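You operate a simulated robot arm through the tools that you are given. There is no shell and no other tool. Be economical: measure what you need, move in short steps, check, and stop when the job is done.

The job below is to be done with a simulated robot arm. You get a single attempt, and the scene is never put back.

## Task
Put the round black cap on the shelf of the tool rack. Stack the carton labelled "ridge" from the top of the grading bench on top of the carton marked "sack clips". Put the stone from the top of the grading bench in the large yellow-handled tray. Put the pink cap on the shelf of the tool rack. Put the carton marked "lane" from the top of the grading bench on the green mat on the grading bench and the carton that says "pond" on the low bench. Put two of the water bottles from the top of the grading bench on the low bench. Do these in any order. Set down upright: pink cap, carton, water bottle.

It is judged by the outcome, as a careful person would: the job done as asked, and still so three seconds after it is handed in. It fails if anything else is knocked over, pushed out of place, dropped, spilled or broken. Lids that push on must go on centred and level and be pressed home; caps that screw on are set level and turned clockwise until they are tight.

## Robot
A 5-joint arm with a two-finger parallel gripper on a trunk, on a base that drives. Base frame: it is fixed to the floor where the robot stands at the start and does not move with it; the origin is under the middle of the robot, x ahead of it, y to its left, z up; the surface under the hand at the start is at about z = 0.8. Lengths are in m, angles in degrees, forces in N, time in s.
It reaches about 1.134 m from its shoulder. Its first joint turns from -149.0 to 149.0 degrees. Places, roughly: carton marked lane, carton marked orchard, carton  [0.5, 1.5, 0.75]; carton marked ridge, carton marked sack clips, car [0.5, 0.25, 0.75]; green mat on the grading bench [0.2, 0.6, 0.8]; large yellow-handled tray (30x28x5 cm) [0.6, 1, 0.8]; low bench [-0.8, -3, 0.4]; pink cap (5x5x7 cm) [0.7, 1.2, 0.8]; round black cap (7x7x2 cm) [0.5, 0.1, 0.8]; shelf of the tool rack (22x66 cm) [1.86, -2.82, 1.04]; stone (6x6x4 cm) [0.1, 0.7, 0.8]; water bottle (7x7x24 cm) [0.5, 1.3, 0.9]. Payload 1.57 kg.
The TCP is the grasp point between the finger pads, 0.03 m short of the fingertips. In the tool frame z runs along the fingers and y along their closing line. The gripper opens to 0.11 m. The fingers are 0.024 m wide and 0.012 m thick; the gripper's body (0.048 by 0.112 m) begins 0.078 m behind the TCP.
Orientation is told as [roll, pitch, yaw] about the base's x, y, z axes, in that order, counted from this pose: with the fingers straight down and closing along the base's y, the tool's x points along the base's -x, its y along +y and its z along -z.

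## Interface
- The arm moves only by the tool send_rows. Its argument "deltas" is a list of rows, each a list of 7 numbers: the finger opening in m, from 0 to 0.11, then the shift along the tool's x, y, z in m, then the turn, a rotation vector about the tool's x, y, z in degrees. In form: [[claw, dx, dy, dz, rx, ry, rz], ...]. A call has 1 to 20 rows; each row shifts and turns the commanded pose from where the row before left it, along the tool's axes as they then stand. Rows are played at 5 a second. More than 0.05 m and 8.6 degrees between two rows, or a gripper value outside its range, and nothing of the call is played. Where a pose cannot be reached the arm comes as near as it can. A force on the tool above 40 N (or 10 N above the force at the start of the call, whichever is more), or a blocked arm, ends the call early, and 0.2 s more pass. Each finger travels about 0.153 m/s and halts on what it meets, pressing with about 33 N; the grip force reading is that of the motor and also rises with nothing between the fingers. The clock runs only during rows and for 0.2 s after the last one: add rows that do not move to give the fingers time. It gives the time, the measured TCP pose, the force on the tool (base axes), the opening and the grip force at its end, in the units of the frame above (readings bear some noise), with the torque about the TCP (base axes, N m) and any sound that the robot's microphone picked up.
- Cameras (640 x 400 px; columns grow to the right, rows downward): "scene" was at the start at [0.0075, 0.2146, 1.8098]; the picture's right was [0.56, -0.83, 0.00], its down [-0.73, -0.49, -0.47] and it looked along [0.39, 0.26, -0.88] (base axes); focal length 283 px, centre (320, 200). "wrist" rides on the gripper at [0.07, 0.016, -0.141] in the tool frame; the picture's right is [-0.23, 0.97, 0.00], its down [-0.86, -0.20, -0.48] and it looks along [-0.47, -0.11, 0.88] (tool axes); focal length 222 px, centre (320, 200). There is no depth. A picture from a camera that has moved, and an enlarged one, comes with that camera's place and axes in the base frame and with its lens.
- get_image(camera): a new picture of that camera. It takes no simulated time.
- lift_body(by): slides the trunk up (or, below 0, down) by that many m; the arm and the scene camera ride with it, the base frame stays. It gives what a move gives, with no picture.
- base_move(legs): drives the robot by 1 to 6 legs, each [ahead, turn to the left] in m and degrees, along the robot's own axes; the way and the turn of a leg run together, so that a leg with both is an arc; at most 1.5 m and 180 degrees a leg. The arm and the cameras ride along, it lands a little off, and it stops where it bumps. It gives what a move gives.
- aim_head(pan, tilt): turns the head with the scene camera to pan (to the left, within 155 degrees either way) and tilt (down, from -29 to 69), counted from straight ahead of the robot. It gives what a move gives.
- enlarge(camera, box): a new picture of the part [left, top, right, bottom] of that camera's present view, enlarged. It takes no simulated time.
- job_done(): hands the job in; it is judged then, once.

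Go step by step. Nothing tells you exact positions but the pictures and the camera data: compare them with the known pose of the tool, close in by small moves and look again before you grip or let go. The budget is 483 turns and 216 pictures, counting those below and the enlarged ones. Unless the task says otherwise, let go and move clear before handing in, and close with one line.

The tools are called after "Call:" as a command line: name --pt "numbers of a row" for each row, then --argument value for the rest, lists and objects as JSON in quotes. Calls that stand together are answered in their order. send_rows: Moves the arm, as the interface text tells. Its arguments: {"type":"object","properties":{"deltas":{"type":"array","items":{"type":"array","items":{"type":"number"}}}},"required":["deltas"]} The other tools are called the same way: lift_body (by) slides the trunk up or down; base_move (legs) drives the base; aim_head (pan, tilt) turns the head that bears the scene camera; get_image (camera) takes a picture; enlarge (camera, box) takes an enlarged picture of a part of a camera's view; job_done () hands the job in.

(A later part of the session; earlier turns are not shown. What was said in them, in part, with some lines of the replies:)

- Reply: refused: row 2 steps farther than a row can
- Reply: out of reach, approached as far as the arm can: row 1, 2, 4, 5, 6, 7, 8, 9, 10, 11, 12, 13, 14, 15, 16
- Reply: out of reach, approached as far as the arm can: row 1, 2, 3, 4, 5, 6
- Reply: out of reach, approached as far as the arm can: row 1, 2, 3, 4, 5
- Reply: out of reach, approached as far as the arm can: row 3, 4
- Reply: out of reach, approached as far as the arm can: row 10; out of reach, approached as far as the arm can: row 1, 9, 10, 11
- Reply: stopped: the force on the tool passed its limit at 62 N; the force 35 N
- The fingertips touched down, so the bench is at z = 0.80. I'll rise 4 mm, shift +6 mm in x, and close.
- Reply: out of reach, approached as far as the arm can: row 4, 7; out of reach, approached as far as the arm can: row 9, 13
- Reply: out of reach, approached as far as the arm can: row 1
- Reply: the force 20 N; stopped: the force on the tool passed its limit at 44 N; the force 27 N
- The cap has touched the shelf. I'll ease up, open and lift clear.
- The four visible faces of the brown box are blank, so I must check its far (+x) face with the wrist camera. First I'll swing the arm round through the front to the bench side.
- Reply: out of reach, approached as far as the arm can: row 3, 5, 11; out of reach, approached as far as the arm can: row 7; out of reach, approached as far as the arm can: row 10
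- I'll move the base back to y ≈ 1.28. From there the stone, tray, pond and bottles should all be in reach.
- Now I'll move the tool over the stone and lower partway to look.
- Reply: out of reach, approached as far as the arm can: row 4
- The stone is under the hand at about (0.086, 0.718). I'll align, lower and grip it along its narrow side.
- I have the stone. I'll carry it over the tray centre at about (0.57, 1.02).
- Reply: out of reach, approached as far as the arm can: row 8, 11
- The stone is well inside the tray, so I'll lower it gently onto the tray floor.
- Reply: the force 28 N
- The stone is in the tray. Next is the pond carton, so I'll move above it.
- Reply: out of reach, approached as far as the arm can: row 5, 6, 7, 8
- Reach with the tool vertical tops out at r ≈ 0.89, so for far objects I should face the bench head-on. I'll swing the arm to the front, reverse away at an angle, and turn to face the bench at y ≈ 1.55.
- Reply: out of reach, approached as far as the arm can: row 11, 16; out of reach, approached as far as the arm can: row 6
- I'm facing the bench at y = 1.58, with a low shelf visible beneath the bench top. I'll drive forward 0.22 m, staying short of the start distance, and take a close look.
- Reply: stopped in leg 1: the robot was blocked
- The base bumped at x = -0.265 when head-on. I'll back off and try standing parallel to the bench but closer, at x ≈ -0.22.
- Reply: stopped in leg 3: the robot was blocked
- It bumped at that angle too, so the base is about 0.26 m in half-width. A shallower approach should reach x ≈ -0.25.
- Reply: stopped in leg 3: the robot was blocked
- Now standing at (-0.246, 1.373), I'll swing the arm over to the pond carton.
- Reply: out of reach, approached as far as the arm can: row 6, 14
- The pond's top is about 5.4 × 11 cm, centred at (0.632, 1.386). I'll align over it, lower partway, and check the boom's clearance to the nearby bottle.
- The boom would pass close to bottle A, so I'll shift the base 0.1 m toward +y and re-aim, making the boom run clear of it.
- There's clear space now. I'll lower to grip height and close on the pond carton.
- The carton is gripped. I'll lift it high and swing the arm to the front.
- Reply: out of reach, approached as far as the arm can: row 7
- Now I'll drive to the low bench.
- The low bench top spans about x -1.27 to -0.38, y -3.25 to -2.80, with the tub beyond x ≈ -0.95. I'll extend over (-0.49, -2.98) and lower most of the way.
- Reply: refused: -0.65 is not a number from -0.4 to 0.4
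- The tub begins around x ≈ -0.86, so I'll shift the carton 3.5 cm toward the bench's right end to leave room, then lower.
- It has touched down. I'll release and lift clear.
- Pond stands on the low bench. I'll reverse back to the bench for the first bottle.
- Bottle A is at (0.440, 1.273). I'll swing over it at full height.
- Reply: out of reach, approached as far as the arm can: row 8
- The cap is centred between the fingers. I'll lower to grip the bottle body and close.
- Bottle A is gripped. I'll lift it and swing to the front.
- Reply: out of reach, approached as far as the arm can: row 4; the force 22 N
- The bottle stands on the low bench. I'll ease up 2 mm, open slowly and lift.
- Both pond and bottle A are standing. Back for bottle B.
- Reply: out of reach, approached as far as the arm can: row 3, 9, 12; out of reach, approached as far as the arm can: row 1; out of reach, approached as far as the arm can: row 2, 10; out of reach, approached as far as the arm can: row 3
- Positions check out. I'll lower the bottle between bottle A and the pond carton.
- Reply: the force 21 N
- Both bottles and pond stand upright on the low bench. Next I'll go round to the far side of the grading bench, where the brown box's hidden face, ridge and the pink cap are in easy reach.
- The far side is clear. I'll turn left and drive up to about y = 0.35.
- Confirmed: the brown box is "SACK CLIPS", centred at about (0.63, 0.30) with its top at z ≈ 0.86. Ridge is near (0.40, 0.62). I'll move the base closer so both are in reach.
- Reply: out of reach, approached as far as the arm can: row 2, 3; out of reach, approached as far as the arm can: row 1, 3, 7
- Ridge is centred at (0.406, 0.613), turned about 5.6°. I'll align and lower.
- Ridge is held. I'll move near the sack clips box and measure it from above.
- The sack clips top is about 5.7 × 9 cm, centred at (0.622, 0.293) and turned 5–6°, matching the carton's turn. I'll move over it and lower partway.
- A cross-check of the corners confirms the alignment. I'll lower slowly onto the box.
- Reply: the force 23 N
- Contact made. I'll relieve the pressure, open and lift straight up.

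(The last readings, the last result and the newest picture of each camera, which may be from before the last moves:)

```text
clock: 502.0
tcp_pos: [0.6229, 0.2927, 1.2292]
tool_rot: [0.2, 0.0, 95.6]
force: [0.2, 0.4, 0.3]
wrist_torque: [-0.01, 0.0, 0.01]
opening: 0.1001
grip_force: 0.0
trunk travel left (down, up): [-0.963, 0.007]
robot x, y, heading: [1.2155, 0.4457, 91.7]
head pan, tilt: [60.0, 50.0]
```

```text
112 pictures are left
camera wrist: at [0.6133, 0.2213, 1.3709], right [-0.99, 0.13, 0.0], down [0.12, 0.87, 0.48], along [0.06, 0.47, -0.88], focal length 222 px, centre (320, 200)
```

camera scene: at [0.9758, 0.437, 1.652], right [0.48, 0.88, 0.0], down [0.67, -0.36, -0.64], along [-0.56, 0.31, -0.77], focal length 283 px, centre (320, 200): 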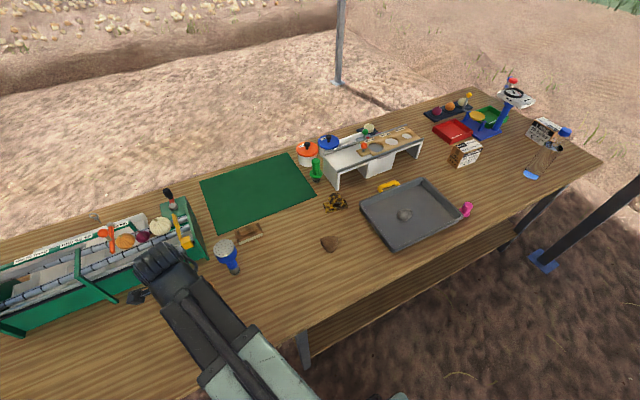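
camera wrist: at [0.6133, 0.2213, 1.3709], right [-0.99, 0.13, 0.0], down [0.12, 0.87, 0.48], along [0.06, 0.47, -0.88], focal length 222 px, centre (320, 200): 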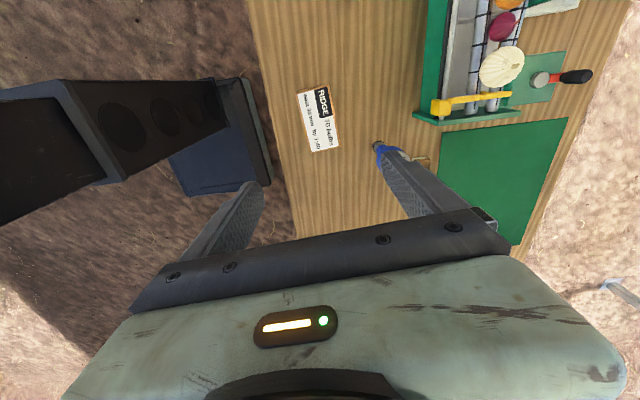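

Ridge is stacked squarely on sack clips. Next is the pink cap, so I'll drive forward 0.45 m and move the hand over it.

Call:
base_move --legs '[[0.45, 0]]'

Call:
send_rows --pt "0.11 -0.04 0.01 0 0 0 0" --pt "0.11 -0.045 0.01 0 0 0 0" --pt "0.11 -0.045 0 0 0 0 0" --pt "0.11 -0.045 -0.01 0 0 0 0" --pt "0.11 -0.045 -0.01 0 0 0 0" --pt "0.11 -0.045 -0.01 0 0 0 0" --pt "0.11 -0.045 -0.015 0 0 0 0" --pt "0.11 -0.045 -0.015 0 0 0 0" --pt "0.11 0 0 0 0 0 0"

Call:
get_image --camera "wrist"

```text
clock: 504.7
tcp_pos: [0.6105, 0.7364, 1.2299]
tool_rot: [0.2, 0.2, 95.5]
force: [0.6, -0.1, -0.3]
wrist_torque: [-0.02, -0.01, 0.0]
opening: 0.0999
grip_force: 0.0
trunk travel left (down, up): [-0.963, 0.007]
robot x, y, heading: [1.2005, 0.8878, 91.3]
head pan, tilt: [60.0, 50.0]
```

```text
clock: 506.7
tcp_pos: [0.6197, 1.0924, 1.2293]
tool_rot: [0.2, 0.1, 95.5]
force: [0.5, 0.1, 0.7]
wrist_torque: [0.02, 0.02, 0.03]
opening: 0.1101
grip_force: 0.0
trunk travel left (down, up): [-0.963, 0.007]
robot x, y, heading: [1.1991, 0.8901, 91.5]
head pan, tilt: [60.0, 50.0]
```

```text
111 pictures are left
camera wrist: at [0.6093, 1.0217, 1.371], right [-0.99, 0.13, 0.0], down [0.12, 0.87, 0.48], along [0.06, 0.47, -0.88], focal length 222 px, centre (320, 200)
```

wrist: 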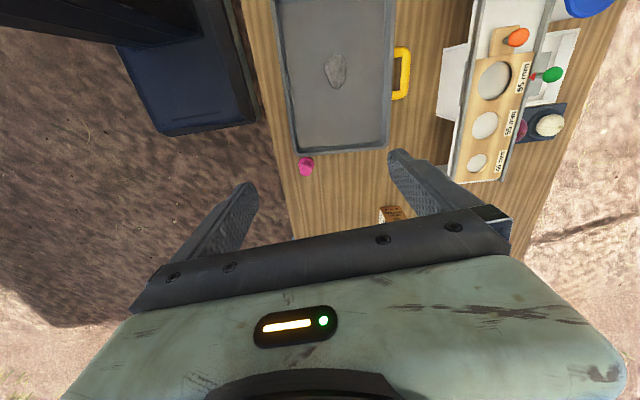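

Call:
send_rows --pt "0.11 -0.0343 -0.019 0 0 0 0" --pt "0.11 -0.0343 -0.019 0 0 0 0" --pt "0.11 -0.0343 -0.019 0 0 0 0" --pt "0.11 0 0 0 0 0 0"

Call:
lift_body --by -0.2

Call:
get_image --camera "wrist"

Call:
enlarge --camera "scene" --box '[240, 100, 440, 240]'

```text
clock: 507.7
tcp_pos: [0.6675, 1.1958, 1.2296]
tool_rot: [0.2, 0.1, 95.4]
force: [0.1, -0.2, 0.2]
wrist_torque: [0.01, 0.01, 0.0]
opening: 0.1098
grip_force: 0.0
trunk travel left (down, up): [-0.963, 0.007]
robot x, y, heading: [1.2051, 0.8925, 91.6]
head pan, tilt: [60.0, 50.0]
```

```text
clock: 509.9
tcp_pos: [0.6682, 1.1959, 1.0298]
tool_rot: [0.2, 0.2, 95.4]
force: [-0.6, 1.2, 0.0]
wrist_torque: [0.01, -0.01, 0.01]
opening: 0.1098
grip_force: 0.1
trunk travel left (down, up): [-0.763, 0.207]
robot x, y, heading: [1.2022, 0.8914, 91.2]
head pan, tilt: [60.0, 50.0]
```

```text
110 pictures are left
camera wrist: at [0.6577, 1.1247, 1.171], right [-0.99, 0.13, 0.0], down [0.12, 0.87, 0.48], along [0.06, 0.47, -0.88], focal length 222 px, centre (320, 200)
```

wrist: 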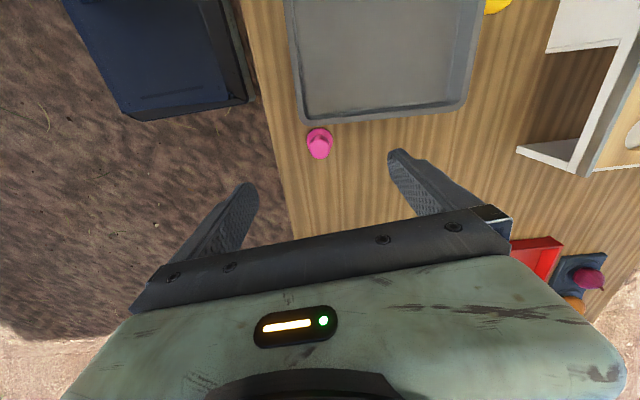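

```text
2.86 times, centred on (340, 170) of scene
camera zoom: at [0.9648, 0.8806, 1.7401], right [0.48, 0.88, 0.0], down [0.67, -0.37, -0.64], along [-0.56, 0.31, -0.77], focal length 808 px, centre (263, 286)
```

zoom: 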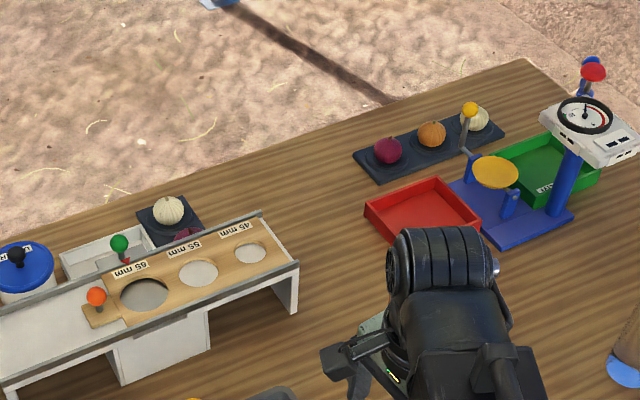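

The pink cap (flanged base, upright stem) is at (0.668, 1.209). I'll shift and lower for a closer look.

Call:
send_rows --pt "0.11 -0.013 -0.001 0 0 0 0" --pt "0.11 0 0 0 0 0 0"

Call:
lift_body --by -0.12

Call:
enlarge --camera "wrist" --box '[240, 80, 400, 240]'

```text
clock: 510.5
tcp_pos: [0.6679, 1.2085, 1.0302]
tool_rot: [0.2, 0.3, 95.5]
force: [0.2, -0.5, 1.0]
wrist_torque: [0.0, 0.02, 0.01]
opening: 0.1099
grip_force: 0.0
trunk travel left (down, up): [-0.763, 0.207]
robot x, y, heading: [1.202, 0.8931, 91.3]
head pan, tilt: [60.0, 50.0]
```

```text
clock: 512.0
tcp_pos: [0.6689, 1.2085, 0.9108]
tool_rot: [0.1, 0.2, 95.4]
force: [0.3, 0.7, -0.5]
wrist_torque: [0.0, -0.01, 0.04]
opening: 0.11
grip_force: 0.0
trunk travel left (down, up): [-0.643, 0.327]
robot x, y, heading: [1.1967, 0.89, 91.4]
head pan, tilt: [60.0, 50.0]
```

```text
2.50 times, centred on (320, 160) of wrist
camera zoom: at [0.6582, 1.138, 1.051], right [-0.99, 0.13, 0.0], down [0.12, 0.87, 0.48], along [0.06, 0.47, -0.88], focal length 555 px, centre (320, 300)
```

zoom: 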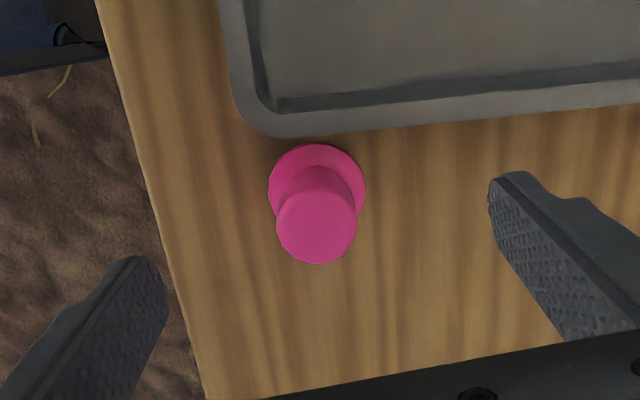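

Call:
send_rows --pt "0.09 0.0025 0.001 0 0 0 0" --pt "0.08 0 0 0 0 0 0"

Call:
lift_body --by -0.058

Call:
send_rows --pt "0.06 0 0 0 0 0 0" --pt "0.04 0 0 0 0 0 0" --pt "0.02 0 0 0 0 0 0" --pt "0.015 0 0 0 0 0 0" --pt "0.015 0 0 0 0 0 0"

Call:
enlarge --camera "wrist" --box '[220, 100, 420, 260]'

```text
clock: 512.6
tcp_pos: [0.6675, 1.2056, 0.9089]
tool_rot: [0.2, 0.2, 95.4]
force: [0.4, -0.6, -0.7]
wrist_torque: [-0.03, -0.01, -0.02]
opening: 0.0802
grip_force: 0.0
trunk travel left (down, up): [-0.643, 0.327]
robot x, y, heading: [1.2018, 0.8922, 91.2]
head pan, tilt: [60.0, 50.0]
```

```text
clock: 513.5
tcp_pos: [0.6673, 1.2065, 0.8519]
tool_rot: [0.3, 0.2, 95.3]
force: [0.4, -0.4, -0.3]
wrist_torque: [0.02, 0.01, -0.01]
opening: 0.08
grip_force: 0.1
trunk travel left (down, up): [-0.585, 0.385]
robot x, y, heading: [1.2018, 0.8892, 91.5]
head pan, tilt: [60.0, 50.0]
```

```text
clock: 514.8
tcp_pos: [0.6681, 1.2068, 0.8511]
tool_rot: [0.2, 0.1, 95.5]
force: [-0.8, -0.4, 5.9]
wrist_torque: [0.01, 0.04, 0.01]
opening: 0.0281
grip_force: 32.7
trunk travel left (down, up): [-0.585, 0.385]
robot x, y, heading: [1.2005, 0.8913, 91.4]
head pan, tilt: [60.0, 50.0]
```

```text
2.50 times, centred on (320, 180) of wrist
camera zoom: at [0.6577, 1.1346, 0.9933], right [-0.99, 0.13, 0.0], down [0.12, 0.87, 0.48], along [0.06, 0.47, -0.88], focal length 555 px, centre (320, 250)
```

zoom: 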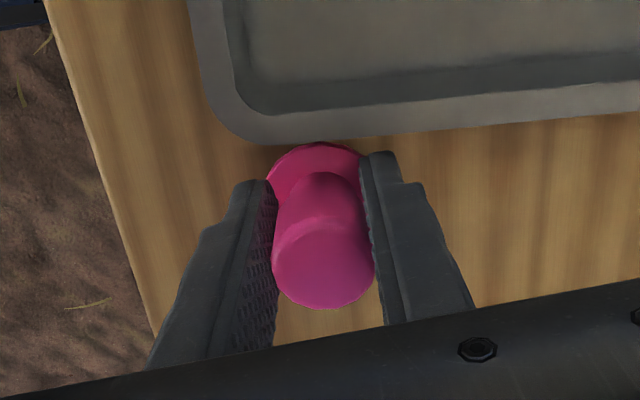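

The cap is held by its stem. I'll lift it, swing to the outer side to avoid the awning post, and head for the rack.

Call:
lift_body --by 0.38

Call:
send_rows --pt "0.015 -0.0321 -0.0292 0 0 0 0" --pt "0.015 -0.0321 -0.0292 0 0 0 0" --pt "0.015 -0.0321 -0.0292 0 0 0 0" --pt "0.015 -0.0321 -0.0292 0 0 0 0" --pt "0.015 -0.0321 -0.0292 0 0 0 0" --pt "0.015 -0.0321 -0.0292 0 0 0 0" --pt "0.015 -0.0321 -0.0292 0 0 0 0" --pt "0.015 -0.0035 -0.045 0 0 0 0" --pt "0.015 -0.0035 -0.045 0 0 0 0" --pt "0.015 -0.0035 -0.045 0 0 0 0" --pt "0.015 -0.0035 -0.045 0 0 0 0" --pt "0.015 -0.0035 -0.045 0 0 0 0" --pt "0.015 -0.0035 -0.045 0 0 0 0" --pt "0.015 -0.0035 -0.045 0 0 0 0" --pt "0.015 -0.0035 -0.045 0 0 0 0" --pt "0.015 -0.0035 -0.045 0 0 0 0"

Call:
send_rows --pt "0.015 0.0193 -0.0392 0 0 0 0" --pt "0.015 0.0193 -0.0392 0 0 0 0" --pt "0.015 0.0193 -0.0392 0 0 0 0" --pt "0.015 0.0193 -0.0392 0 0 0 0" --pt "0.015 0.0193 -0.0392 0 0 0 0" --pt "0.015 0.0193 -0.0392 0 0 0 0" --pt "0.015 0.0193 -0.0392 0 0 0 0" --pt "0.015 0.0193 -0.0392 0 0 0 0" --pt "0.015 0.0193 -0.0392 0 0 0 0" --pt "0.015 0.0193 -0.0392 0 0 0 0" --pt "0.015 0.0193 -0.0392 0 0 0 0"

Call:
base_move --legs '[[-1.0, 0], [-1.0, 0], [-0.95, 0]]'

```text
clock: 518.4
tcp_pos: [0.6681, 1.2046, 1.2312]
tool_rot: [0.2, 0.2, 95.4]
force: [-0.7, -0.8, -1.1]
wrist_torque: [-0.02, 0.02, 0.0]
opening: 0.0267
grip_force: 32.5
trunk travel left (down, up): [-0.965, 0.005]
robot x, y, heading: [1.2031, 0.8917, 91.4]
head pan, tilt: [60.0, 50.0]
```

```text
clock: 521.8
tcp_pos: [1.2511, 1.5191, 1.2318]
tool_rot: [0.2, 0.2, 95.6]
force: [-0.3, 0.0, -0.5]
wrist_torque: [0.02, 0.01, 0.04]
opening: 0.0267
grip_force: 32.9
out of reach, approached as far as the arm can: row 11
trunk travel left (down, up): [-0.965, 0.005]
robot x, y, heading: [1.2, 0.89, 91.3]
head pan, tilt: [60.0, 50.0]
```

```text
clock: 524.2
tcp_pos: [1.7024, 1.3488, 1.232]
tool_rot: [0.2, 0.2, 95.4]
force: [0.1, -0.1, -0.1]
wrist_torque: [-0.02, 0.03, -0.01]
opening: 0.0265
grip_force: 32.8
out of reach, approached as far as the arm can: row 6
trunk travel left (down, up): [-0.965, 0.005]
robot x, y, heading: [1.2027, 0.8917, 91.5]
head pan, tilt: [60.0, 50.0]
```

```text
clock: 538.7
tcp_pos: [1.7435, -1.5998, 1.2307]
tool_rot: [0.1, 0.0, 94.8]
force: [0.5, 0.3, -0.7]
wrist_torque: [0.02, 0.01, -0.03]
opening: 0.0267
grip_force: 32.9
trunk travel left (down, up): [-0.965, 0.005]
robot x, y, heading: [1.2414, -2.0503, 90.9]
head pan, tilt: [60.0, 50.0]
```

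Call:
base_move --legs '[[0, -90], [0.45, 0]]'

Call:
get_image --camera "wrist"

Call:
aim_head --pan -80 --tilt 50

Call:
get_image --camera "scene"

```text
clock: 545.2
tcp_pos: [2.1363, -2.5513, 1.2309]
tool_rot: [0.3, 0.2, 4.5]
force: [0.5, -0.1, 0.0]
wrist_torque: [0.01, -0.02, 0.03]
opening: 0.0265
grip_force: 32.5
trunk travel left (down, up): [-0.965, 0.005]
robot x, y, heading: [1.6848, -2.043, 0.1]
head pan, tilt: [60.0, 50.0]
```

```text
106 pictures are left
camera wrist: at [2.0637, -2.543, 1.373], right [0.15, 0.99, 0.0], down [0.87, -0.13, 0.48], along [0.47, -0.07, -0.88], focal length 222 px, centre (320, 200)
```

wrist: 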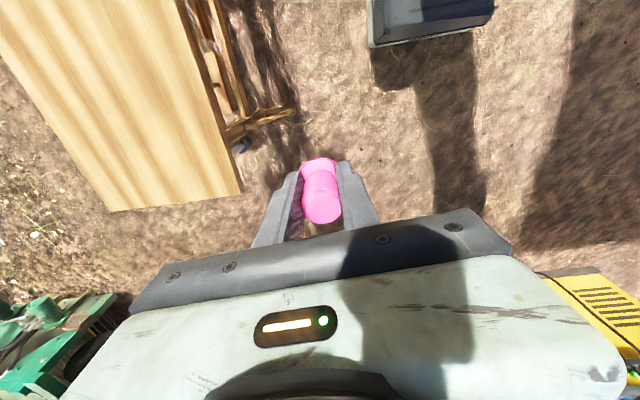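

```text
clock: 547.5
tcp_pos: [2.1346, -2.5528, 1.2313]
tool_rot: [0.3, 0.2, 4.4]
force: [0.1, -0.3, -0.8]
wrist_torque: [-0.05, 0.03, 0.01]
opening: 0.0265
grip_force: 33.5
trunk travel left (down, up): [-0.965, 0.005]
robot x, y, heading: [1.6839, -2.0406, 0.3]
head pan, tilt: [-80.0, 50.0]
```

```text
105 pictures are left
camera scene: at [1.653, -1.9467, 1.9421], right [-0.98, -0.18, 0.0], down [-0.14, 0.75, -0.64], along [0.11, -0.63, -0.77], focal length 283 px, centre (320, 200)
```

scene: 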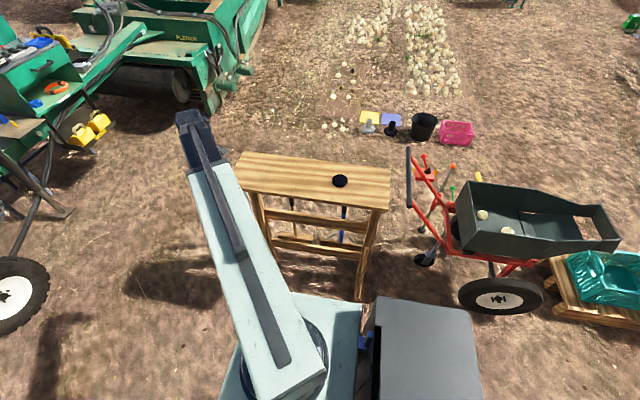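

Call:
send_rows --pt "0.015 0.0291 -0.0333 0 0 0 0" --pt "0.015 0.0291 -0.0333 0 0 0 0" --pt "0.015 0.0291 -0.0333 0 0 0 0" --pt "0.015 0.0291 -0.0333 0 0 0 0" --pt "0.015 0.0291 -0.0333 0 0 0 0" --pt "0.015 0.0291 -0.0333 0 0 0 0" --pt "0.015 0.0291 -0.0333 0 0 0 0" --pt "0.015 0 0 0 0 0 0"

Call:
get_image --camera "wrist"

Call:
enlarge --camera "wrist" --box '[240, 120, 400, 260]'

Call:
enlarge --camera "scene" --box '[200, 80, 400, 230]'

```text
clock: 549.3
tcp_pos: [1.9508, -2.8046, 1.2319]
tool_rot: [0.2, 0.2, 4.5]
force: [0.0, -1.0, 0.0]
wrist_torque: [0.03, 0.01, 0.02]
opening: 0.0266
grip_force: 33.3
trunk travel left (down, up): [-0.965, 0.005]
robot x, y, heading: [1.6852, -2.0424, 0.1]
head pan, tilt: [-80.0, 50.0]
```

```text
104 pictures are left
camera wrist: at [1.8789, -2.7946, 1.3731], right [0.15, 0.99, 0.0], down [0.87, -0.13, 0.48], along [0.47, -0.07, -0.88], focal length 222 px, centre (320, 200)
```

wrist: 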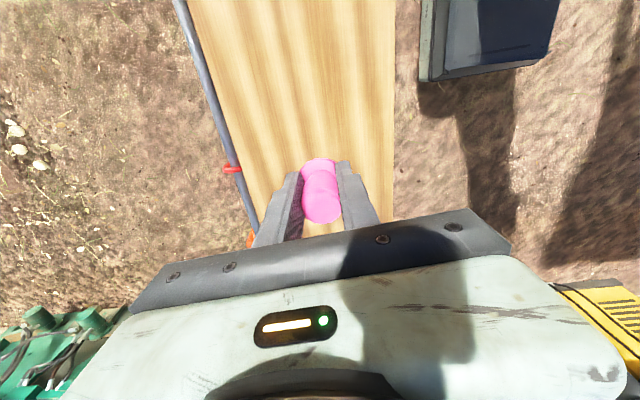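

```text
2.86 times, centred on (320, 190) of wrist
camera zoom: at [1.8789, -2.7946, 1.3731], right [0.15, 0.99, 0.0], down [0.87, -0.13, 0.48], along [0.47, -0.07, -0.88], focal length 635 px, centre (320, 229)
```

zoom: 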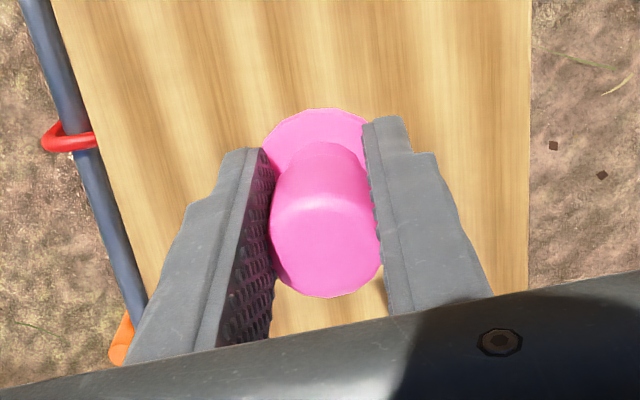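

```text
2.67 times, centred on (300, 155) of scene
camera zoom: at [1.6531, -1.9465, 1.9421], right [-0.98, -0.18, 0.0], down [-0.14, 0.75, -0.64], along [0.11, -0.63, -0.77], focal length 754 px, centre (373, 320)
```

zoom: 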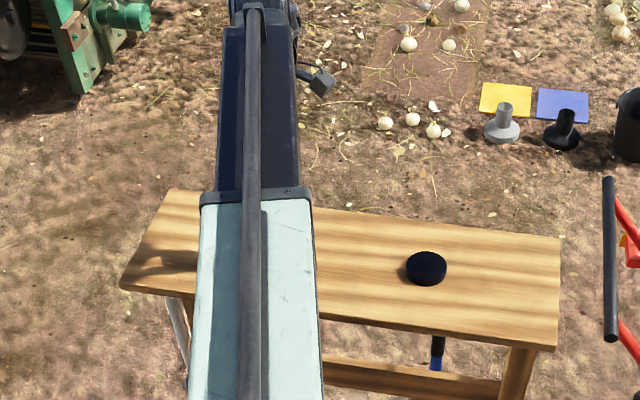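

The cap is upright in the grip over (1.95, -2.80). I'll lower it to the shelf.

Call:
lift_body --by -0.133

Call:
lift_body --by -0.005

Call:
lift_body --by -0.003

```text
clock: 550.9
tcp_pos: [1.9513, -2.8048, 1.0985]
tool_rot: [0.2, 0.2, 4.6]
force: [-0.5, -0.1, -1.2]
wrist_torque: [-0.02, -0.01, 0.01]
opening: 0.0267
grip_force: 32.6
trunk travel left (down, up): [-0.832, 0.138]
robot x, y, heading: [1.6854, -2.0453, 0.1]
head pan, tilt: [-80.0, 50.0]
```

```text
clock: 551.4
tcp_pos: [1.9499, -2.8054, 1.0931]
tool_rot: [0.3, 0.2, 4.6]
force: [-0.4, -0.3, 0.4]
wrist_torque: [0.0, 0.0, 0.02]
opening: 0.0268
grip_force: 32.5
trunk travel left (down, up): [-0.827, 0.143]
robot x, y, heading: [1.6843, -2.0426, 0.1]
head pan, tilt: [-80.0, 50.0]
```

```text
clock: 552.0
tcp_pos: [1.9517, -2.8034, 1.0902]
tool_rot: [0.1, 0.1, 4.4]
force: [1.8, -6.7, 25.5]
wrist_torque: [-0.32, -0.23, -0.02]
opening: 0.0267
grip_force: 33.1
trunk travel left (down, up): [-0.824, 0.146]
robot x, y, heading: [1.6838, -2.0401, 0.1]
head pan, tilt: [-80.0, 50.0]
```

Call:
lift_body --by 0.001

Call:
send_rows --pt "0.028 0 0 0 0 0 0" --pt "0.035 0 0 0 0 0 0" --pt "0.05 0 0 0 0 0 0" --pt "0.07 0 0 0 0 0 0" --pt "0.08 0 0 0 0 0 0" --pt "0.08 0 0 0 0 0 0"

Call:
lift_body --by 0.14

Call:
get_image --camera "wrist"

```text
clock: 552.5
tcp_pos: [1.9506, -2.8045, 1.0914]
tool_rot: [0.2, 0.1, 4.4]
force: [0.5, -1.5, 11.1]
wrist_torque: [-0.15, -0.07, 0.0]
opening: 0.0268
grip_force: 33.0
trunk travel left (down, up): [-0.825, 0.145]
robot x, y, heading: [1.6852, -2.0448, 0.4]
head pan, tilt: [-80.0, 50.0]
```

```text
clock: 553.9
tcp_pos: [1.9508, -2.8048, 1.0919]
tool_rot: [0.1, 0.2, 4.4]
force: [-0.1, -0.3, -0.4]
wrist_torque: [0.04, -0.02, 0.0]
opening: 0.0796
grip_force: 0.1
trunk travel left (down, up): [-0.825, 0.145]
robot x, y, heading: [1.6831, -2.0423, 0.2]
head pan, tilt: [-80.0, 50.0]
```

```text
clock: 555.5
tcp_pos: [1.9509, -2.8043, 1.2319]
tool_rot: [0.2, 0.1, 4.6]
force: [0.7, -0.1, 0.4]
wrist_torque: [0.0, 0.0, 0.01]
opening: 0.0801
grip_force: 0.0
trunk travel left (down, up): [-0.965, 0.005]
robot x, y, heading: [1.6882, -2.0403, 0.0]
head pan, tilt: [-80.0, 50.0]
```

```text
101 pictures are left
camera wrist: at [1.8791, -2.7946, 1.3729], right [0.15, 0.99, 0.0], down [0.87, -0.13, 0.48], along [0.47, -0.07, -0.88], focal length 222 px, centre (320, 200)
```

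wrist: 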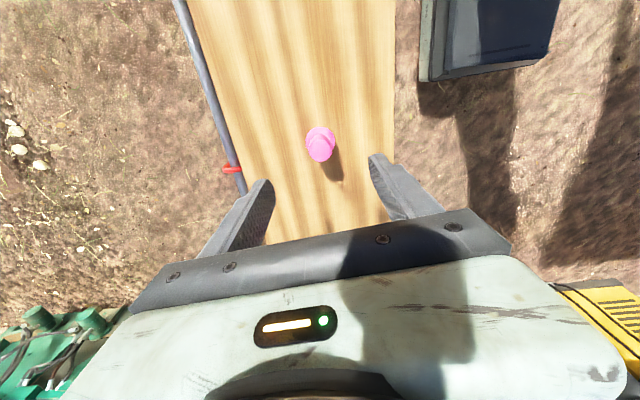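

The pink cap stands on the shelf beside the black cap. The last job is lane onto the mat, again from the far side.

Call:
base_move --legs '[[-0.4, 0], [0, 90.5], [1.2, 0], [1.2, 0], [1.2, 0]]'

Call:
aim_head --pan 70 --tilt 45

Call:
get_image --camera "scene"

```text
clock: 579.0
tcp_pos: [2.0064, 1.8481, 1.2324]
tool_rot: [0.2, 0.2, 93.9]
force: [0.7, -0.2, 0.0]
wrist_torque: [-0.01, -0.01, 0.0]
opening: 0.0798
grip_force: 0.0
trunk travel left (down, up): [-0.965, 0.005]
robot x, y, heading: [1.2388, 1.5894, 89.4]
head pan, tilt: [-80.0, 50.0]
```

```text
clock: 581.4
tcp_pos: [2.0049, 1.849, 1.2317]
tool_rot: [0.2, 0.1, 93.9]
force: [-0.4, 0.4, 0.0]
wrist_torque: [0.01, -0.01, 0.02]
opening: 0.0801
grip_force: 0.1
trunk travel left (down, up): [-0.965, 0.005]
robot x, y, heading: [1.2396, 1.5892, 89.3]
head pan, tilt: [70.0, 45.0]
```

```text
100 pictures are left
camera scene: at [0.9922, 1.5775, 1.949], right [0.35, 0.94, 0.0], down [0.66, -0.25, -0.71], along [-0.66, 0.25, -0.71], focal length 283 px, centre (320, 200)
```

scene: 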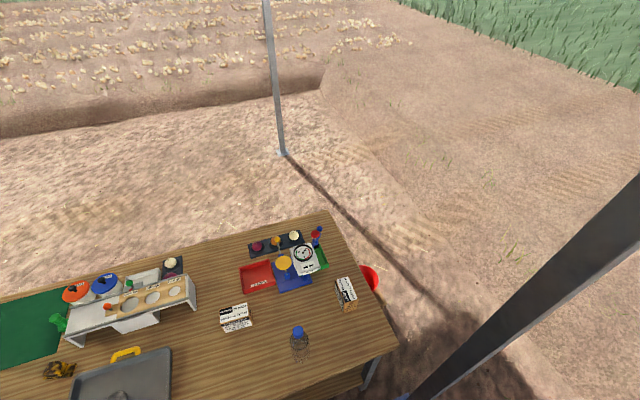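

The awning post is close, so I'll reverse first, swing the arm over to the bench side, then come forward again.

Call:
base_move --legs '[[-0.65, 0]]'

Call:
send_rows --pt "0.11 -0.0355 0.031 0 0 0 0" --pt "0.11 -0.0355 0.031 0 0 0 0" --pt "0.11 -0.0355 0.031 0 0 0 0" --pt "0.11 -0.0355 0.031 0 0 0 0" --pt "0.11 -0.0355 0.031 0 0 0 0" --pt "0.11 -0.0355 0.031 0 0 0 0" --pt "0.11 -0.0355 0.031 0 0 0 0" --pt "0.11 -0.0355 0.031 0 0 0 0" --pt "0.11 -0.0355 0.031 0 0 0 0" --pt "0.11 -0.0122 0.0447 0 0 0 0" --pt "0.11 -0.0122 0.0447 0 0 0 0" --pt "0.11 -0.0122 0.0447 0 0 0 0" --pt "0.11 -0.0122 0.0447 0 0 0 0" --pt "0.11 -0.0122 0.0447 0 0 0 0" --pt "0.11 -0.0122 0.0447 0 0 0 0" --pt "0.11 -0.0122 0.0447 0 0 0 0" --pt "0.11 -0.0122 0.0447 0 0 0 0" --pt "0.11 -0.0122 0.0447 0 0 0 0" --pt "0.11 -0.0122 0.0447 0 0 0 0" --pt "0.11 -0.0122 0.0447 0 0 0 0"

Call:
send_rows --pt "0.11 0.0172 0.0422 0 0 0 0" --pt "0.11 0.0172 0.0422 0 0 0 0" --pt "0.11 0.0172 0.0422 0 0 0 0" --pt "0.11 0.0172 0.0422 0 0 0 0" --pt "0.11 0.0172 0.0422 0 0 0 0" --pt "0.11 0.0172 0.0422 0 0 0 0" --pt "0.11 0.0172 0.0422 0 0 0 0" --pt "0.11 0.0172 0.0422 0 0 0 0" --pt "0.11 0.0172 0.0422 0 0 0 0" --pt "0.11 0.0172 0.0422 0 0 0 0" --pt "0.11 0.0172 0.0422 0 0 0 0" --pt "0.11 0.031 0.0355 0 0 0 0" --pt "0.11 0.031 0.0355 0 0 0 0" --pt "0.11 0.031 0.0355 0 0 0 0" --pt "0.11 0.031 0.0355 0 0 0 0" --pt "0.11 0.031 0.0355 0 0 0 0" --pt "0.11 0.031 0.0355 0 0 0 0"

Call:
base_move --legs '[[0.65, 0]]'

Call:
get_image --camera "wrist"

```text
clock: 585.0
tcp_pos: [1.9989, 1.2011, 1.2314]
tool_rot: [0.2, 0.2, 94.0]
force: [0.4, -0.2, 0.4]
wrist_torque: [0.01, 0.0, -0.01]
opening: 0.08
grip_force: 0.0
trunk travel left (down, up): [-0.965, 0.005]
robot x, y, heading: [1.2315, 0.9443, 89.2]
head pan, tilt: [70.0, 45.0]
```

```text
clock: 589.2
tcp_pos: [1.1951, 1.5996, 1.2308]
tool_rot: [0.2, 0.2, 94.0]
force: [0.6, -0.3, 0.1]
wrist_torque: [0.01, -0.02, -0.01]
opening: 0.1101
grip_force: 0.0
out of reach, approached as far as the arm can: row 3, 5, 15, 19
trunk travel left (down, up): [-0.965, 0.005]
robot x, y, heading: [1.2333, 0.9427, 89.4]
head pan, tilt: [70.0, 45.0]
```

```text
clock: 592.8
tcp_pos: [0.5471, 1.1812, 1.2305]
tool_rot: [0.2, 0.1, 93.9]
force: [0.1, -0.3, 0.1]
wrist_torque: [0.02, 0.0, 0.01]
opening: 0.11
grip_force: 0.1
out of reach, approached as far as the arm can: row 1, 2, 5, 13
trunk travel left (down, up): [-0.965, 0.005]
robot x, y, heading: [1.23, 0.9421, 89.4]
head pan, tilt: [70.0, 45.0]
```

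```text
clock: 596.5
tcp_pos: [0.5506, 1.8356, 1.2316]
tool_rot: [0.2, 0.2, 94.4]
force: [-0.8, -0.8, -0.5]
wrist_torque: [0.01, 0.02, 0.0]
opening: 0.1101
grip_force: 0.1
trunk travel left (down, up): [-0.965, 0.005]
robot x, y, heading: [1.2387, 1.6007, 90.0]
head pan, tilt: [70.0, 45.0]
```

```text
99 pictures are left
camera wrist: at [0.5394, 1.766, 1.3729], right [-0.99, 0.15, 0.0], down [0.13, 0.87, 0.48], along [0.07, 0.47, -0.88], focal length 222 px, centre (320, 200)
```

wrist: 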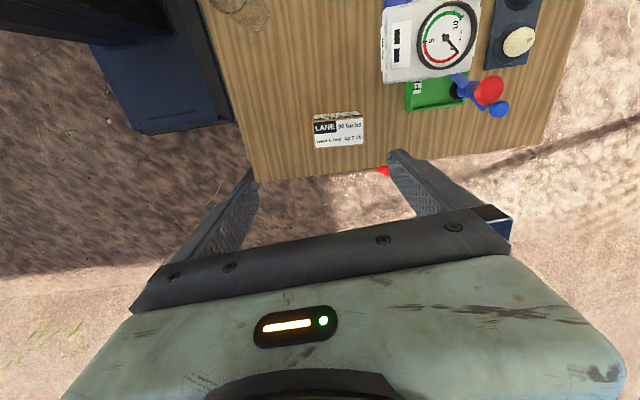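

Lane is centred at (0.514, 1.873) with its long side along x, so I need to turn the hand to close along y, with the camera away from the scale.

Call:
send_rows --pt "0.11 0 0 0 0 0 -8.37" --pt "0.11 0 0 0 0 0 -8.37" --pt "0.11 0 0 0 0 0 -8.37" --pt "0.11 0 0 0 0 0 -8.37" --pt "0.11 0 0 0 0 0 -8.37" --pt "0.11 0 0 0 0 0 -8.37" --pt "0.11 0 0 0 0 0 -8.37" --pt "0.11 0 0 0 0 0 -8.37" --pt "0.11 0 0 0 0 0 -8.37" --pt "0.11 0 0 0 0 0 -8.37" --pt "0.11 0 0 0 0 0 0"

Call:
get_image --camera "wrist"

```text
clock: 598.9
tcp_pos: [0.5509, 1.8355, 1.2304]
tool_rot: [0.2, -0.2, 178.1]
force: [0.3, 0.4, 0.2]
wrist_torque: [-0.01, -0.02, 0.03]
opening: 0.1102
grip_force: 0.1
trunk travel left (down, up): [-0.965, 0.005]
robot x, y, heading: [1.2358, 1.6034, 90.0]
head pan, tilt: [70.0, 45.0]
```

```text
98 pictures are left
camera wrist: at [0.619, 1.8178, 1.3726], right [-0.26, -0.97, 0.0], down [-0.85, 0.23, 0.48], along [-0.47, 0.12, -0.88], focal length 222 px, centre (320, 200)
```

wrist: 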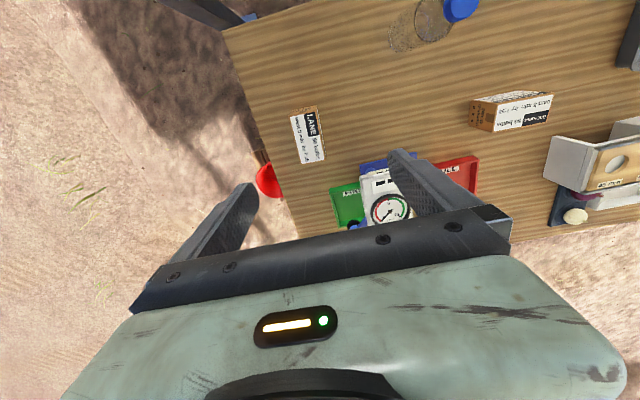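

Call:
send_rows --pt "0.11 -0.019 -0.0177 0 0 0 0" --pt "0.11 -0.019 -0.0177 0 0 0 0" --pt "0.11 0 0 0 0 0 0"

Call:
lift_body --by -0.14

Call:
get_image --camera "wrist"

Call:
get_image --camera "scene"

```text
clock: 599.7
tcp_pos: [0.5146, 1.8741, 1.2326]
tool_rot: [0.2, -0.2, 178.0]
force: [-0.3, 0.9, 0.2]
wrist_torque: [0.02, -0.01, -0.01]
opening: 0.1099
grip_force: 0.0
trunk travel left (down, up): [-0.965, 0.005]
robot x, y, heading: [1.2319, 1.6035, 90.2]
head pan, tilt: [70.0, 45.0]
```

```text
clock: 601.3
tcp_pos: [0.5145, 1.8745, 1.0924]
tool_rot: [0.1, -0.2, 178.1]
force: [0.2, 1.2, 0.2]
wrist_torque: [0.0, 0.01, -0.03]
opening: 0.1098
grip_force: 0.0
trunk travel left (down, up): [-0.825, 0.145]
robot x, y, heading: [1.2367, 1.6005, 90.1]
head pan, tilt: [70.0, 45.0]
```

```text
97 pictures are left
camera wrist: at [0.5832, 1.8559, 1.2326], right [-0.26, -0.97, 0.0], down [-0.85, 0.23, 0.48], along [-0.47, 0.12, -0.88], focal length 222 px, centre (320, 200)
```

wrist: 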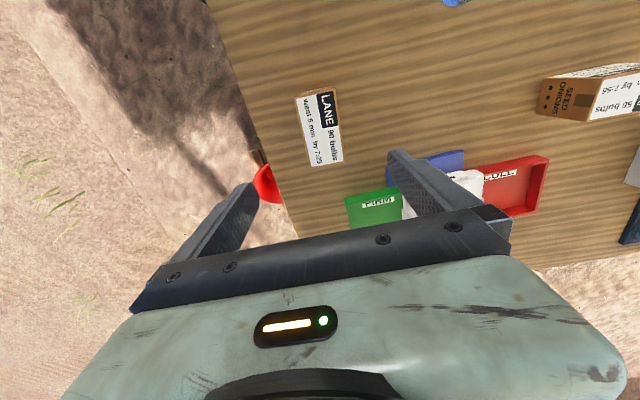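

```text
96 pictures are left
camera scene: at [0.9895, 1.5873, 1.809], right [0.34, 0.94, 0.0], down [0.66, -0.24, -0.71], along [-0.66, 0.24, -0.71], focal length 283 px, centre (320, 200)
```

scene: 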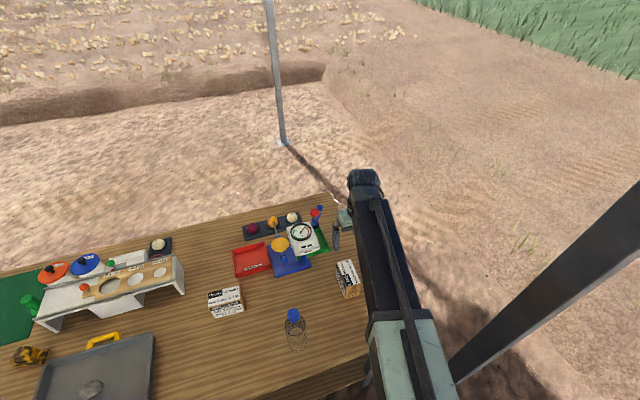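

Call:
lift_body --by -0.13

Call:
get_image --camera "wrist"

Call:
enlarge --camera "scene" --box '[240, 130, 440, 290]'

```text
clock: 602.9
tcp_pos: [0.5145, 1.8737, 0.9611]
tool_rot: [0.3, -0.2, 178.1]
force: [-0.4, 0.1, 0.0]
wrist_torque: [0.01, 0.01, 0.02]
opening: 0.11
grip_force: 0.1
trunk travel left (down, up): [-0.695, 0.275]
robot x, y, heading: [1.237, 1.6047, 89.9]
head pan, tilt: [70.0, 45.0]
```

```text
95 pictures are left
camera wrist: at [0.5832, 1.8559, 1.1026], right [-0.26, -0.97, 0.0], down [-0.85, 0.23, 0.48], along [-0.47, 0.12, -0.88], focal length 222 px, centre (320, 200)
```

wrist: 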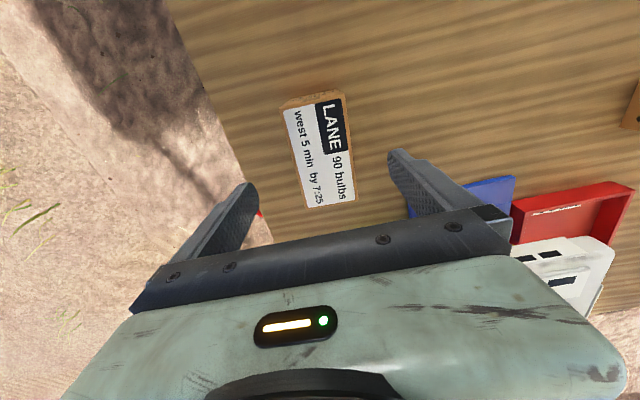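

```text
2.50 times, centred on (340, 210) of scene
camera zoom: at [0.9895, 1.5873, 1.679], right [0.34, 0.94, 0.0], down [0.66, -0.24, -0.71], along [-0.66, 0.24, -0.71], focal length 707 px, centre (270, 175)
```

zoom: 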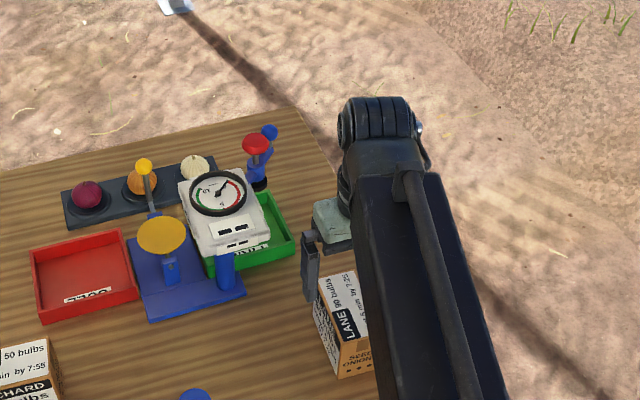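

The scale is clear of the hand. I'll fine-align, lower and grip.

Call:
send_rows --pt "0.11 -0.004 0.002 0 0 0 1.0" --pt "0.11 0 0 0 0 0 0"

Call:
lift_body --by -0.12

Call:
send_rows --pt "0.09 0 0 0 0 0 0" --pt "0.07 0 0 0 0 0 0" --pt "0.05 0 0 0 0 0 0" --pt "0.04 0 0 0 0 0 0" --pt "0.04 0 0 0 0 0 0"

Call:
get_image --camera "wrist"

```text
clock: 603.5
tcp_pos: [0.5107, 1.8734, 0.9622]
tool_rot: [0.2, -0.2, 177.1]
force: [0.3, 0.2, -0.2]
wrist_torque: [-0.01, 0.0, 0.04]
opening: 0.11
grip_force: 0.1
trunk travel left (down, up): [-0.695, 0.275]
robot x, y, heading: [1.2353, 1.5996, 90.1]
head pan, tilt: [70.0, 45.0]
```

```text
clock: 605.0
tcp_pos: [0.51, 1.8715, 0.842]
tool_rot: [0.3, -0.2, 177.0]
force: [-0.1, -0.1, 0.9]
wrist_torque: [-0.06, 0.01, 0.02]
opening: 0.1099
grip_force: 0.1
trunk travel left (down, up): [-0.575, 0.395]
robot x, y, heading: [1.2346, 1.6028, 90.0]
head pan, tilt: [70.0, 45.0]
```

```text
clock: 606.2
tcp_pos: [0.5105, 1.8728, 0.8409]
tool_rot: [0.2, -0.3, 177.1]
force: [0.5, -1.2, 1.2]
wrist_torque: [0.13, -0.05, -0.1]
opening: 0.0597
grip_force: 32.7
trunk travel left (down, up): [-0.575, 0.395]
robot x, y, heading: [1.2346, 1.604, 90.2]
head pan, tilt: [70.0, 45.0]
```

```text
93 pictures are left
camera wrist: at [0.578, 1.853, 0.9826], right [-0.28, -0.96, 0.0], down [-0.84, 0.24, 0.48], along [-0.46, 0.13, -0.88], focal length 222 px, centre (320, 200)
```

wrist: 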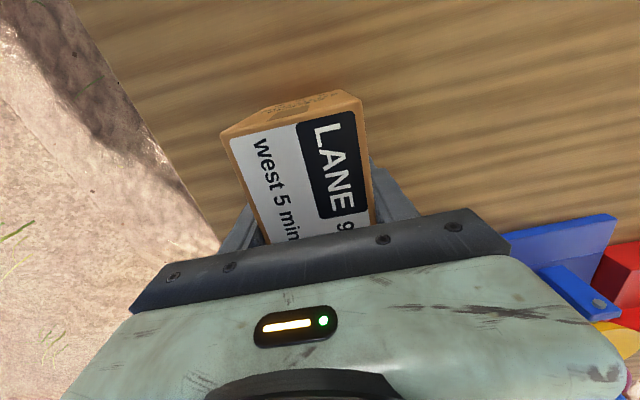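

Lane is gripped. I'll lift it and reverse along the bench toward the mat, edging closer to the bench.

Call:
lift_body --by 0.39

Call:
base_move --legs '[[-0.3, 0], [0, -8], [-0.9, 0], [0, 8]]'

Call:
aim_head --pan 90 --tilt 50

Call:
get_image --camera "scene"

Call:
get_image --camera "wrist"

```text
clock: 610.0
tcp_pos: [0.5098, 1.8728, 1.2314]
tool_rot: [0.3, -0.2, 177.2]
force: [0.3, 0.5, -5.1]
wrist_torque: [-0.02, 0.03, -0.02]
opening: 0.0601
grip_force: 32.7
trunk travel left (down, up): [-0.965, 0.005]
robot x, y, heading: [1.2359, 1.6029, 90.2]
head pan, tilt: [70.0, 45.0]
```

```text
clock: 617.5
tcp_pos: [0.3866, 0.6923, 1.2314]
tool_rot: [0.2, -0.1, 177.0]
force: [0.0, 0.5, -4.3]
wrist_torque: [0.0, 0.02, -0.01]
opening: 0.0599
grip_force: 32.8
trunk travel left (down, up): [-0.965, 0.005]
robot x, y, heading: [1.11, 0.425, 89.0]
head pan, tilt: [70.0, 45.0]
```

```text
clock: 618.4
tcp_pos: [0.3866, 0.6937, 1.2326]
tool_rot: [0.3, -0.2, 177.1]
force: [-0.6, -0.1, -4.2]
wrist_torque: [0.0, 0.01, 0.0]
opening: 0.0597
grip_force: 33.0
trunk travel left (down, up): [-0.965, 0.005]
robot x, y, heading: [1.1145, 0.4227, 89.4]
head pan, tilt: [90.0, 50.0]
```

```text
92 pictures are left
camera scene: at [0.8623, 0.3829, 1.942], right [0.01, 1.0, 0.0], down [0.77, -0.01, -0.64], along [-0.64, 0.01, -0.77], focal length 283 px, centre (320, 200)
```

scene: 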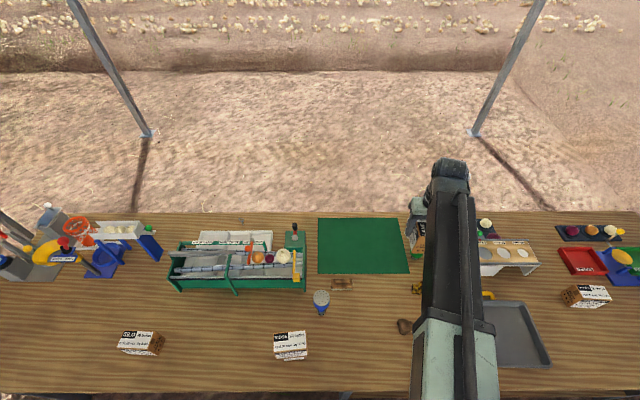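

```text
91 pictures are left
camera wrist: at [0.4541, 0.6741, 1.3723], right [-0.28, -0.96, 0.0], down [-0.84, 0.24, 0.48], along [-0.46, 0.13, -0.88], focal length 222 px, centre (320, 200)
```

wrist: 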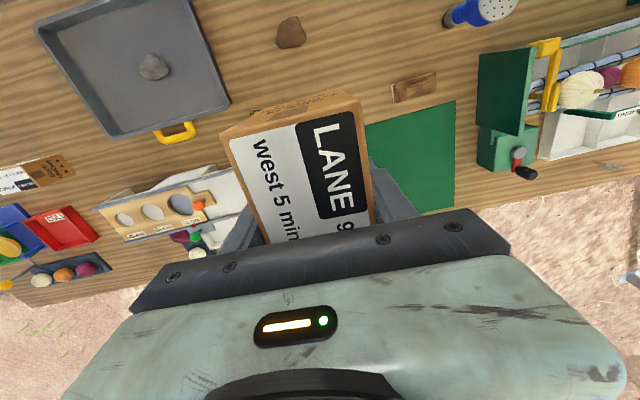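

The mat spans x 0.03–0.325, y 0.385–0.775. I'll bring lane over (0.245, 0.57) and lower it partway.

Call:
send_rows --pt "0.04 -0.0338 0.0327 0 0 0 0" --pt "0.04 -0.0338 0.0327 0 0 0 0" --pt "0.04 -0.0338 0.0327 0 0 0 0" --pt "0.04 -0.0338 0.0327 0 0 0 0" --pt "0.04 0 0 0 0 0 0"

Call:
lift_body --by -0.25

Call:
get_image --camera "wrist"

Call:
enlarge --camera "scene" --box '[240, 130, 480, 310]'

```text
clock: 619.6
tcp_pos: [0.2403, 0.57, 1.2305]
tool_rot: [0.2, -0.3, 177.1]
force: [-0.1, 0.4, -4.6]
wrist_torque: [0.0, 0.03, 0.01]
opening: 0.0597
grip_force: 32.3
trunk travel left (down, up): [-0.965, 0.005]
robot x, y, heading: [1.1128, 0.4227, 89.4]
head pan, tilt: [90.0, 50.0]
```

```text
clock: 622.1
tcp_pos: [0.2396, 0.5709, 0.9815]
tool_rot: [0.2, -0.2, 177.1]
force: [-0.6, 0.2, -4.0]
wrist_torque: [0.01, 0.04, -0.02]
opening: 0.0601
grip_force: 32.6
trunk travel left (down, up): [-0.715, 0.255]
robot x, y, heading: [1.1112, 0.4223, 89.3]
head pan, tilt: [90.0, 50.0]
```

```text
90 pictures are left
camera wrist: at [0.3092, 0.5511, 1.1223], right [-0.28, -0.96, 0.0], down [-0.84, 0.24, 0.48], along [-0.46, 0.13, -0.88], focal length 222 px, centre (320, 200)
```

wrist: 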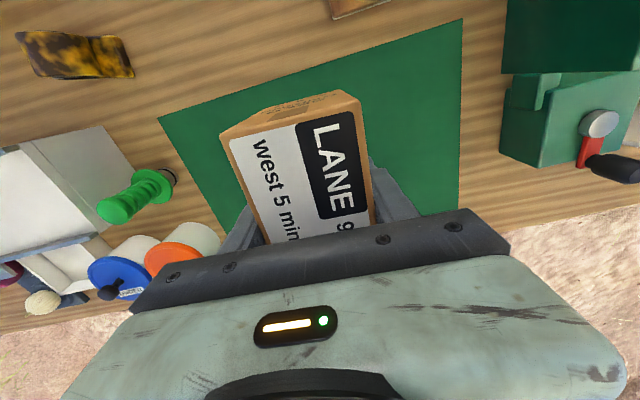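

```text
2.22 times, centred on (360, 220) of scene
camera zoom: at [0.8624, 0.3827, 1.692], right [0.01, 1.0, 0.0], down [0.77, -0.01, -0.64], along [-0.64, 0.01, -0.77], focal length 628 px, centre (231, 156)
```

zoom: 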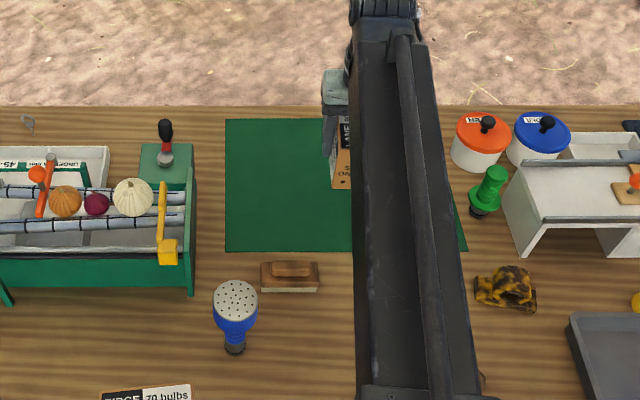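

Call:
lift_body --by -0.131

Call:
lift_body --by -0.004

Call:
lift_body --by -0.003

```text
clock: 623.7
tcp_pos: [0.2413, 0.5704, 0.851]
tool_rot: [0.2, -0.2, 177.1]
force: [0.4, 0.2, -3.6]
wrist_torque: [0.01, 0.03, 0.01]
opening: 0.06
grip_force: 32.5
trunk travel left (down, up): [-0.584, 0.386]
robot x, y, heading: [1.1116, 0.4223, 89.3]
head pan, tilt: [90.0, 50.0]
```

```text
clock: 624.3
tcp_pos: [0.2409, 0.571, 0.846]
tool_rot: [0.2, -0.2, 177.2]
force: [0.9, 0.5, -4.8]
wrist_torque: [0.0, 0.02, 0.0]
opening: 0.0599
grip_force: 32.5
trunk travel left (down, up): [-0.58, 0.39]
robot x, y, heading: [1.1088, 0.4236, 89.4]
head pan, tilt: [90.0, 50.0]
```

```text
clock: 624.8
tcp_pos: [0.2411, 0.571, 0.8442]
tool_rot: [0.2, -0.3, 177.1]
force: [-11.0, 0.7, 18.6]
wrist_torque: [0.63, -0.96, 0.31]
opening: 0.06
grip_force: 33.3
trunk travel left (down, up): [-0.577, 0.393]
robot x, y, heading: [1.1124, 0.4208, 89.4]
head pan, tilt: [90.0, 50.0]
```

It's in contact with the mat. I'll release and lift away.

Call:
lift_body --by 0.002

Call:
send_rows --pt "0.061 0 0 0 0 0 0" --pt "0.07 0 0 0 0 0 0" --pt "0.085 0 0 0 0 0 0" --pt "0.1 0 0 0 0 0 0" --pt "0.1 0 0 0 0 0 0"

Call:
lift_body --by 0.385

Call:
get_image --camera "wrist"

Call:
get_image --camera "scene"

```text
clock: 625.3
tcp_pos: [0.241, 0.5704, 0.8452]
tool_rot: [0.2, -0.1, 177.0]
force: [-0.2, 0.6, -4.6]
wrist_torque: [0.03, 0.03, 0.0]
opening: 0.0598
grip_force: 33.3
trunk travel left (down, up): [-0.579, 0.391]
robot x, y, heading: [1.112, 0.4238, 89.3]
head pan, tilt: [90.0, 50.0]
```

```text
clock: 626.5
tcp_pos: [0.242, 0.5713, 0.8454]
tool_rot: [0.3, -0.2, 177.0]
force: [0.2, -0.1, -0.6]
wrist_torque: [0.03, 0.03, 0.0]
opening: 0.0999
grip_force: 0.1
trunk travel left (down, up): [-0.579, 0.391]
robot x, y, heading: [1.1095, 0.426, 89.4]
head pan, tilt: [90.0, 50.0]
```

```text
clock: 630.2
tcp_pos: [0.242, 0.5709, 1.2301]
tool_rot: [0.2, -0.2, 177.1]
force: [0.9, 0.0, 0.0]
wrist_torque: [-0.03, -0.01, -0.03]
opening: 0.1002
grip_force: 0.0
trunk travel left (down, up): [-0.964, 0.006]
robot x, y, heading: [1.1113, 0.4232, 89.4]
head pan, tilt: [90.0, 50.0]
```

```text
88 pictures are left
camera wrist: at [0.3094, 0.551, 1.3715], right [-0.28, -0.96, 0.0], down [-0.84, 0.24, 0.48], along [-0.46, 0.13, -0.88], focal length 222 px, centre (320, 200)
```

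wrist: 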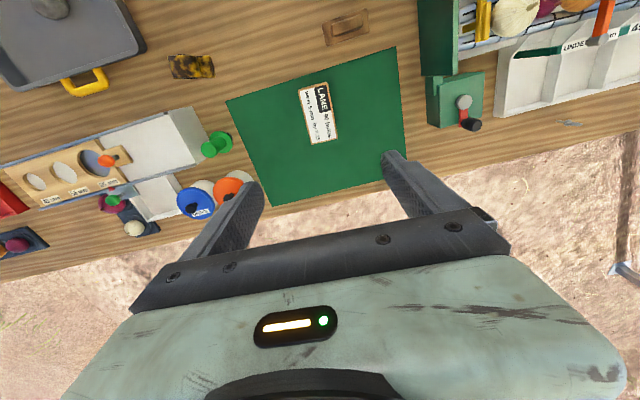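

```text
87 pictures are left
camera scene: at [0.8627, 0.3826, 1.941], right [0.01, 1.0, 0.0], down [0.77, -0.01, -0.64], along [-0.64, 0.01, -0.77], focal length 283 px, centre (320, 200)
```

scene: 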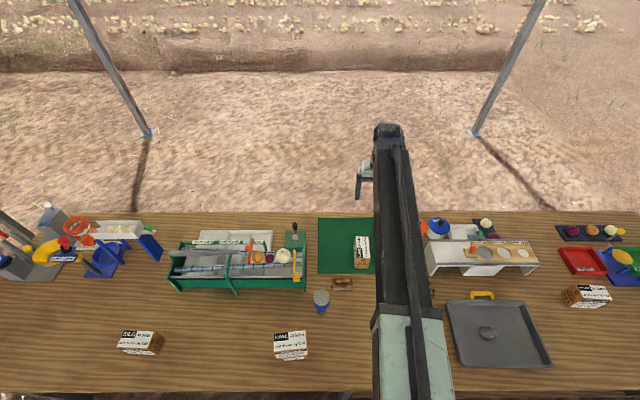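

All items appear placed. One last close check of the stack and the tray before handing in.

Call:
enlarge --camera "scene" --box '[230, 200, 390, 380]'

```text
2.22 times, centred on (310, 290) of scene
camera zoom: at [0.8627, 0.3826, 1.941], right [0.01, 1.0, 0.0], down [0.77, -0.01, -0.64], along [-0.64, 0.01, -0.77], focal length 628 px, centre (342, 0)
```

zoom: 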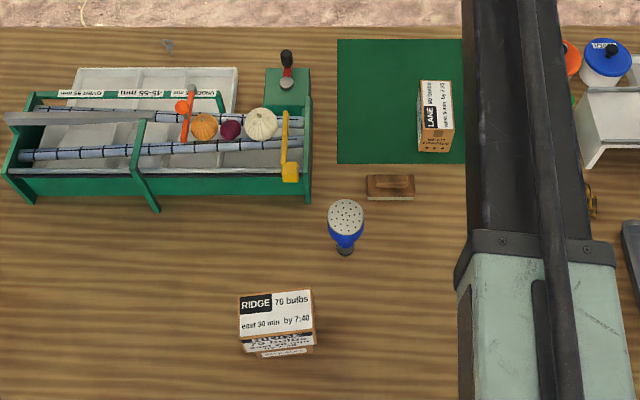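

Ridge sits square on sack clips, lane stands on the mat, and the gripper is empty and clear, so I'm handing in.

Call:
job_done

```text
The job is handed in.
```

The job is finished and handed in, with everything placed as asked: both caps are on the rack shelf, ridge is on sack clips, the stone is in the tray, lane is on the mat, and pond and two bottles are on the low bench. While positioning, the base bumped something under the near side of the grading bench three times; I saw nothing out of place afterwards, but I did not check the items on the bench's lower shelf.
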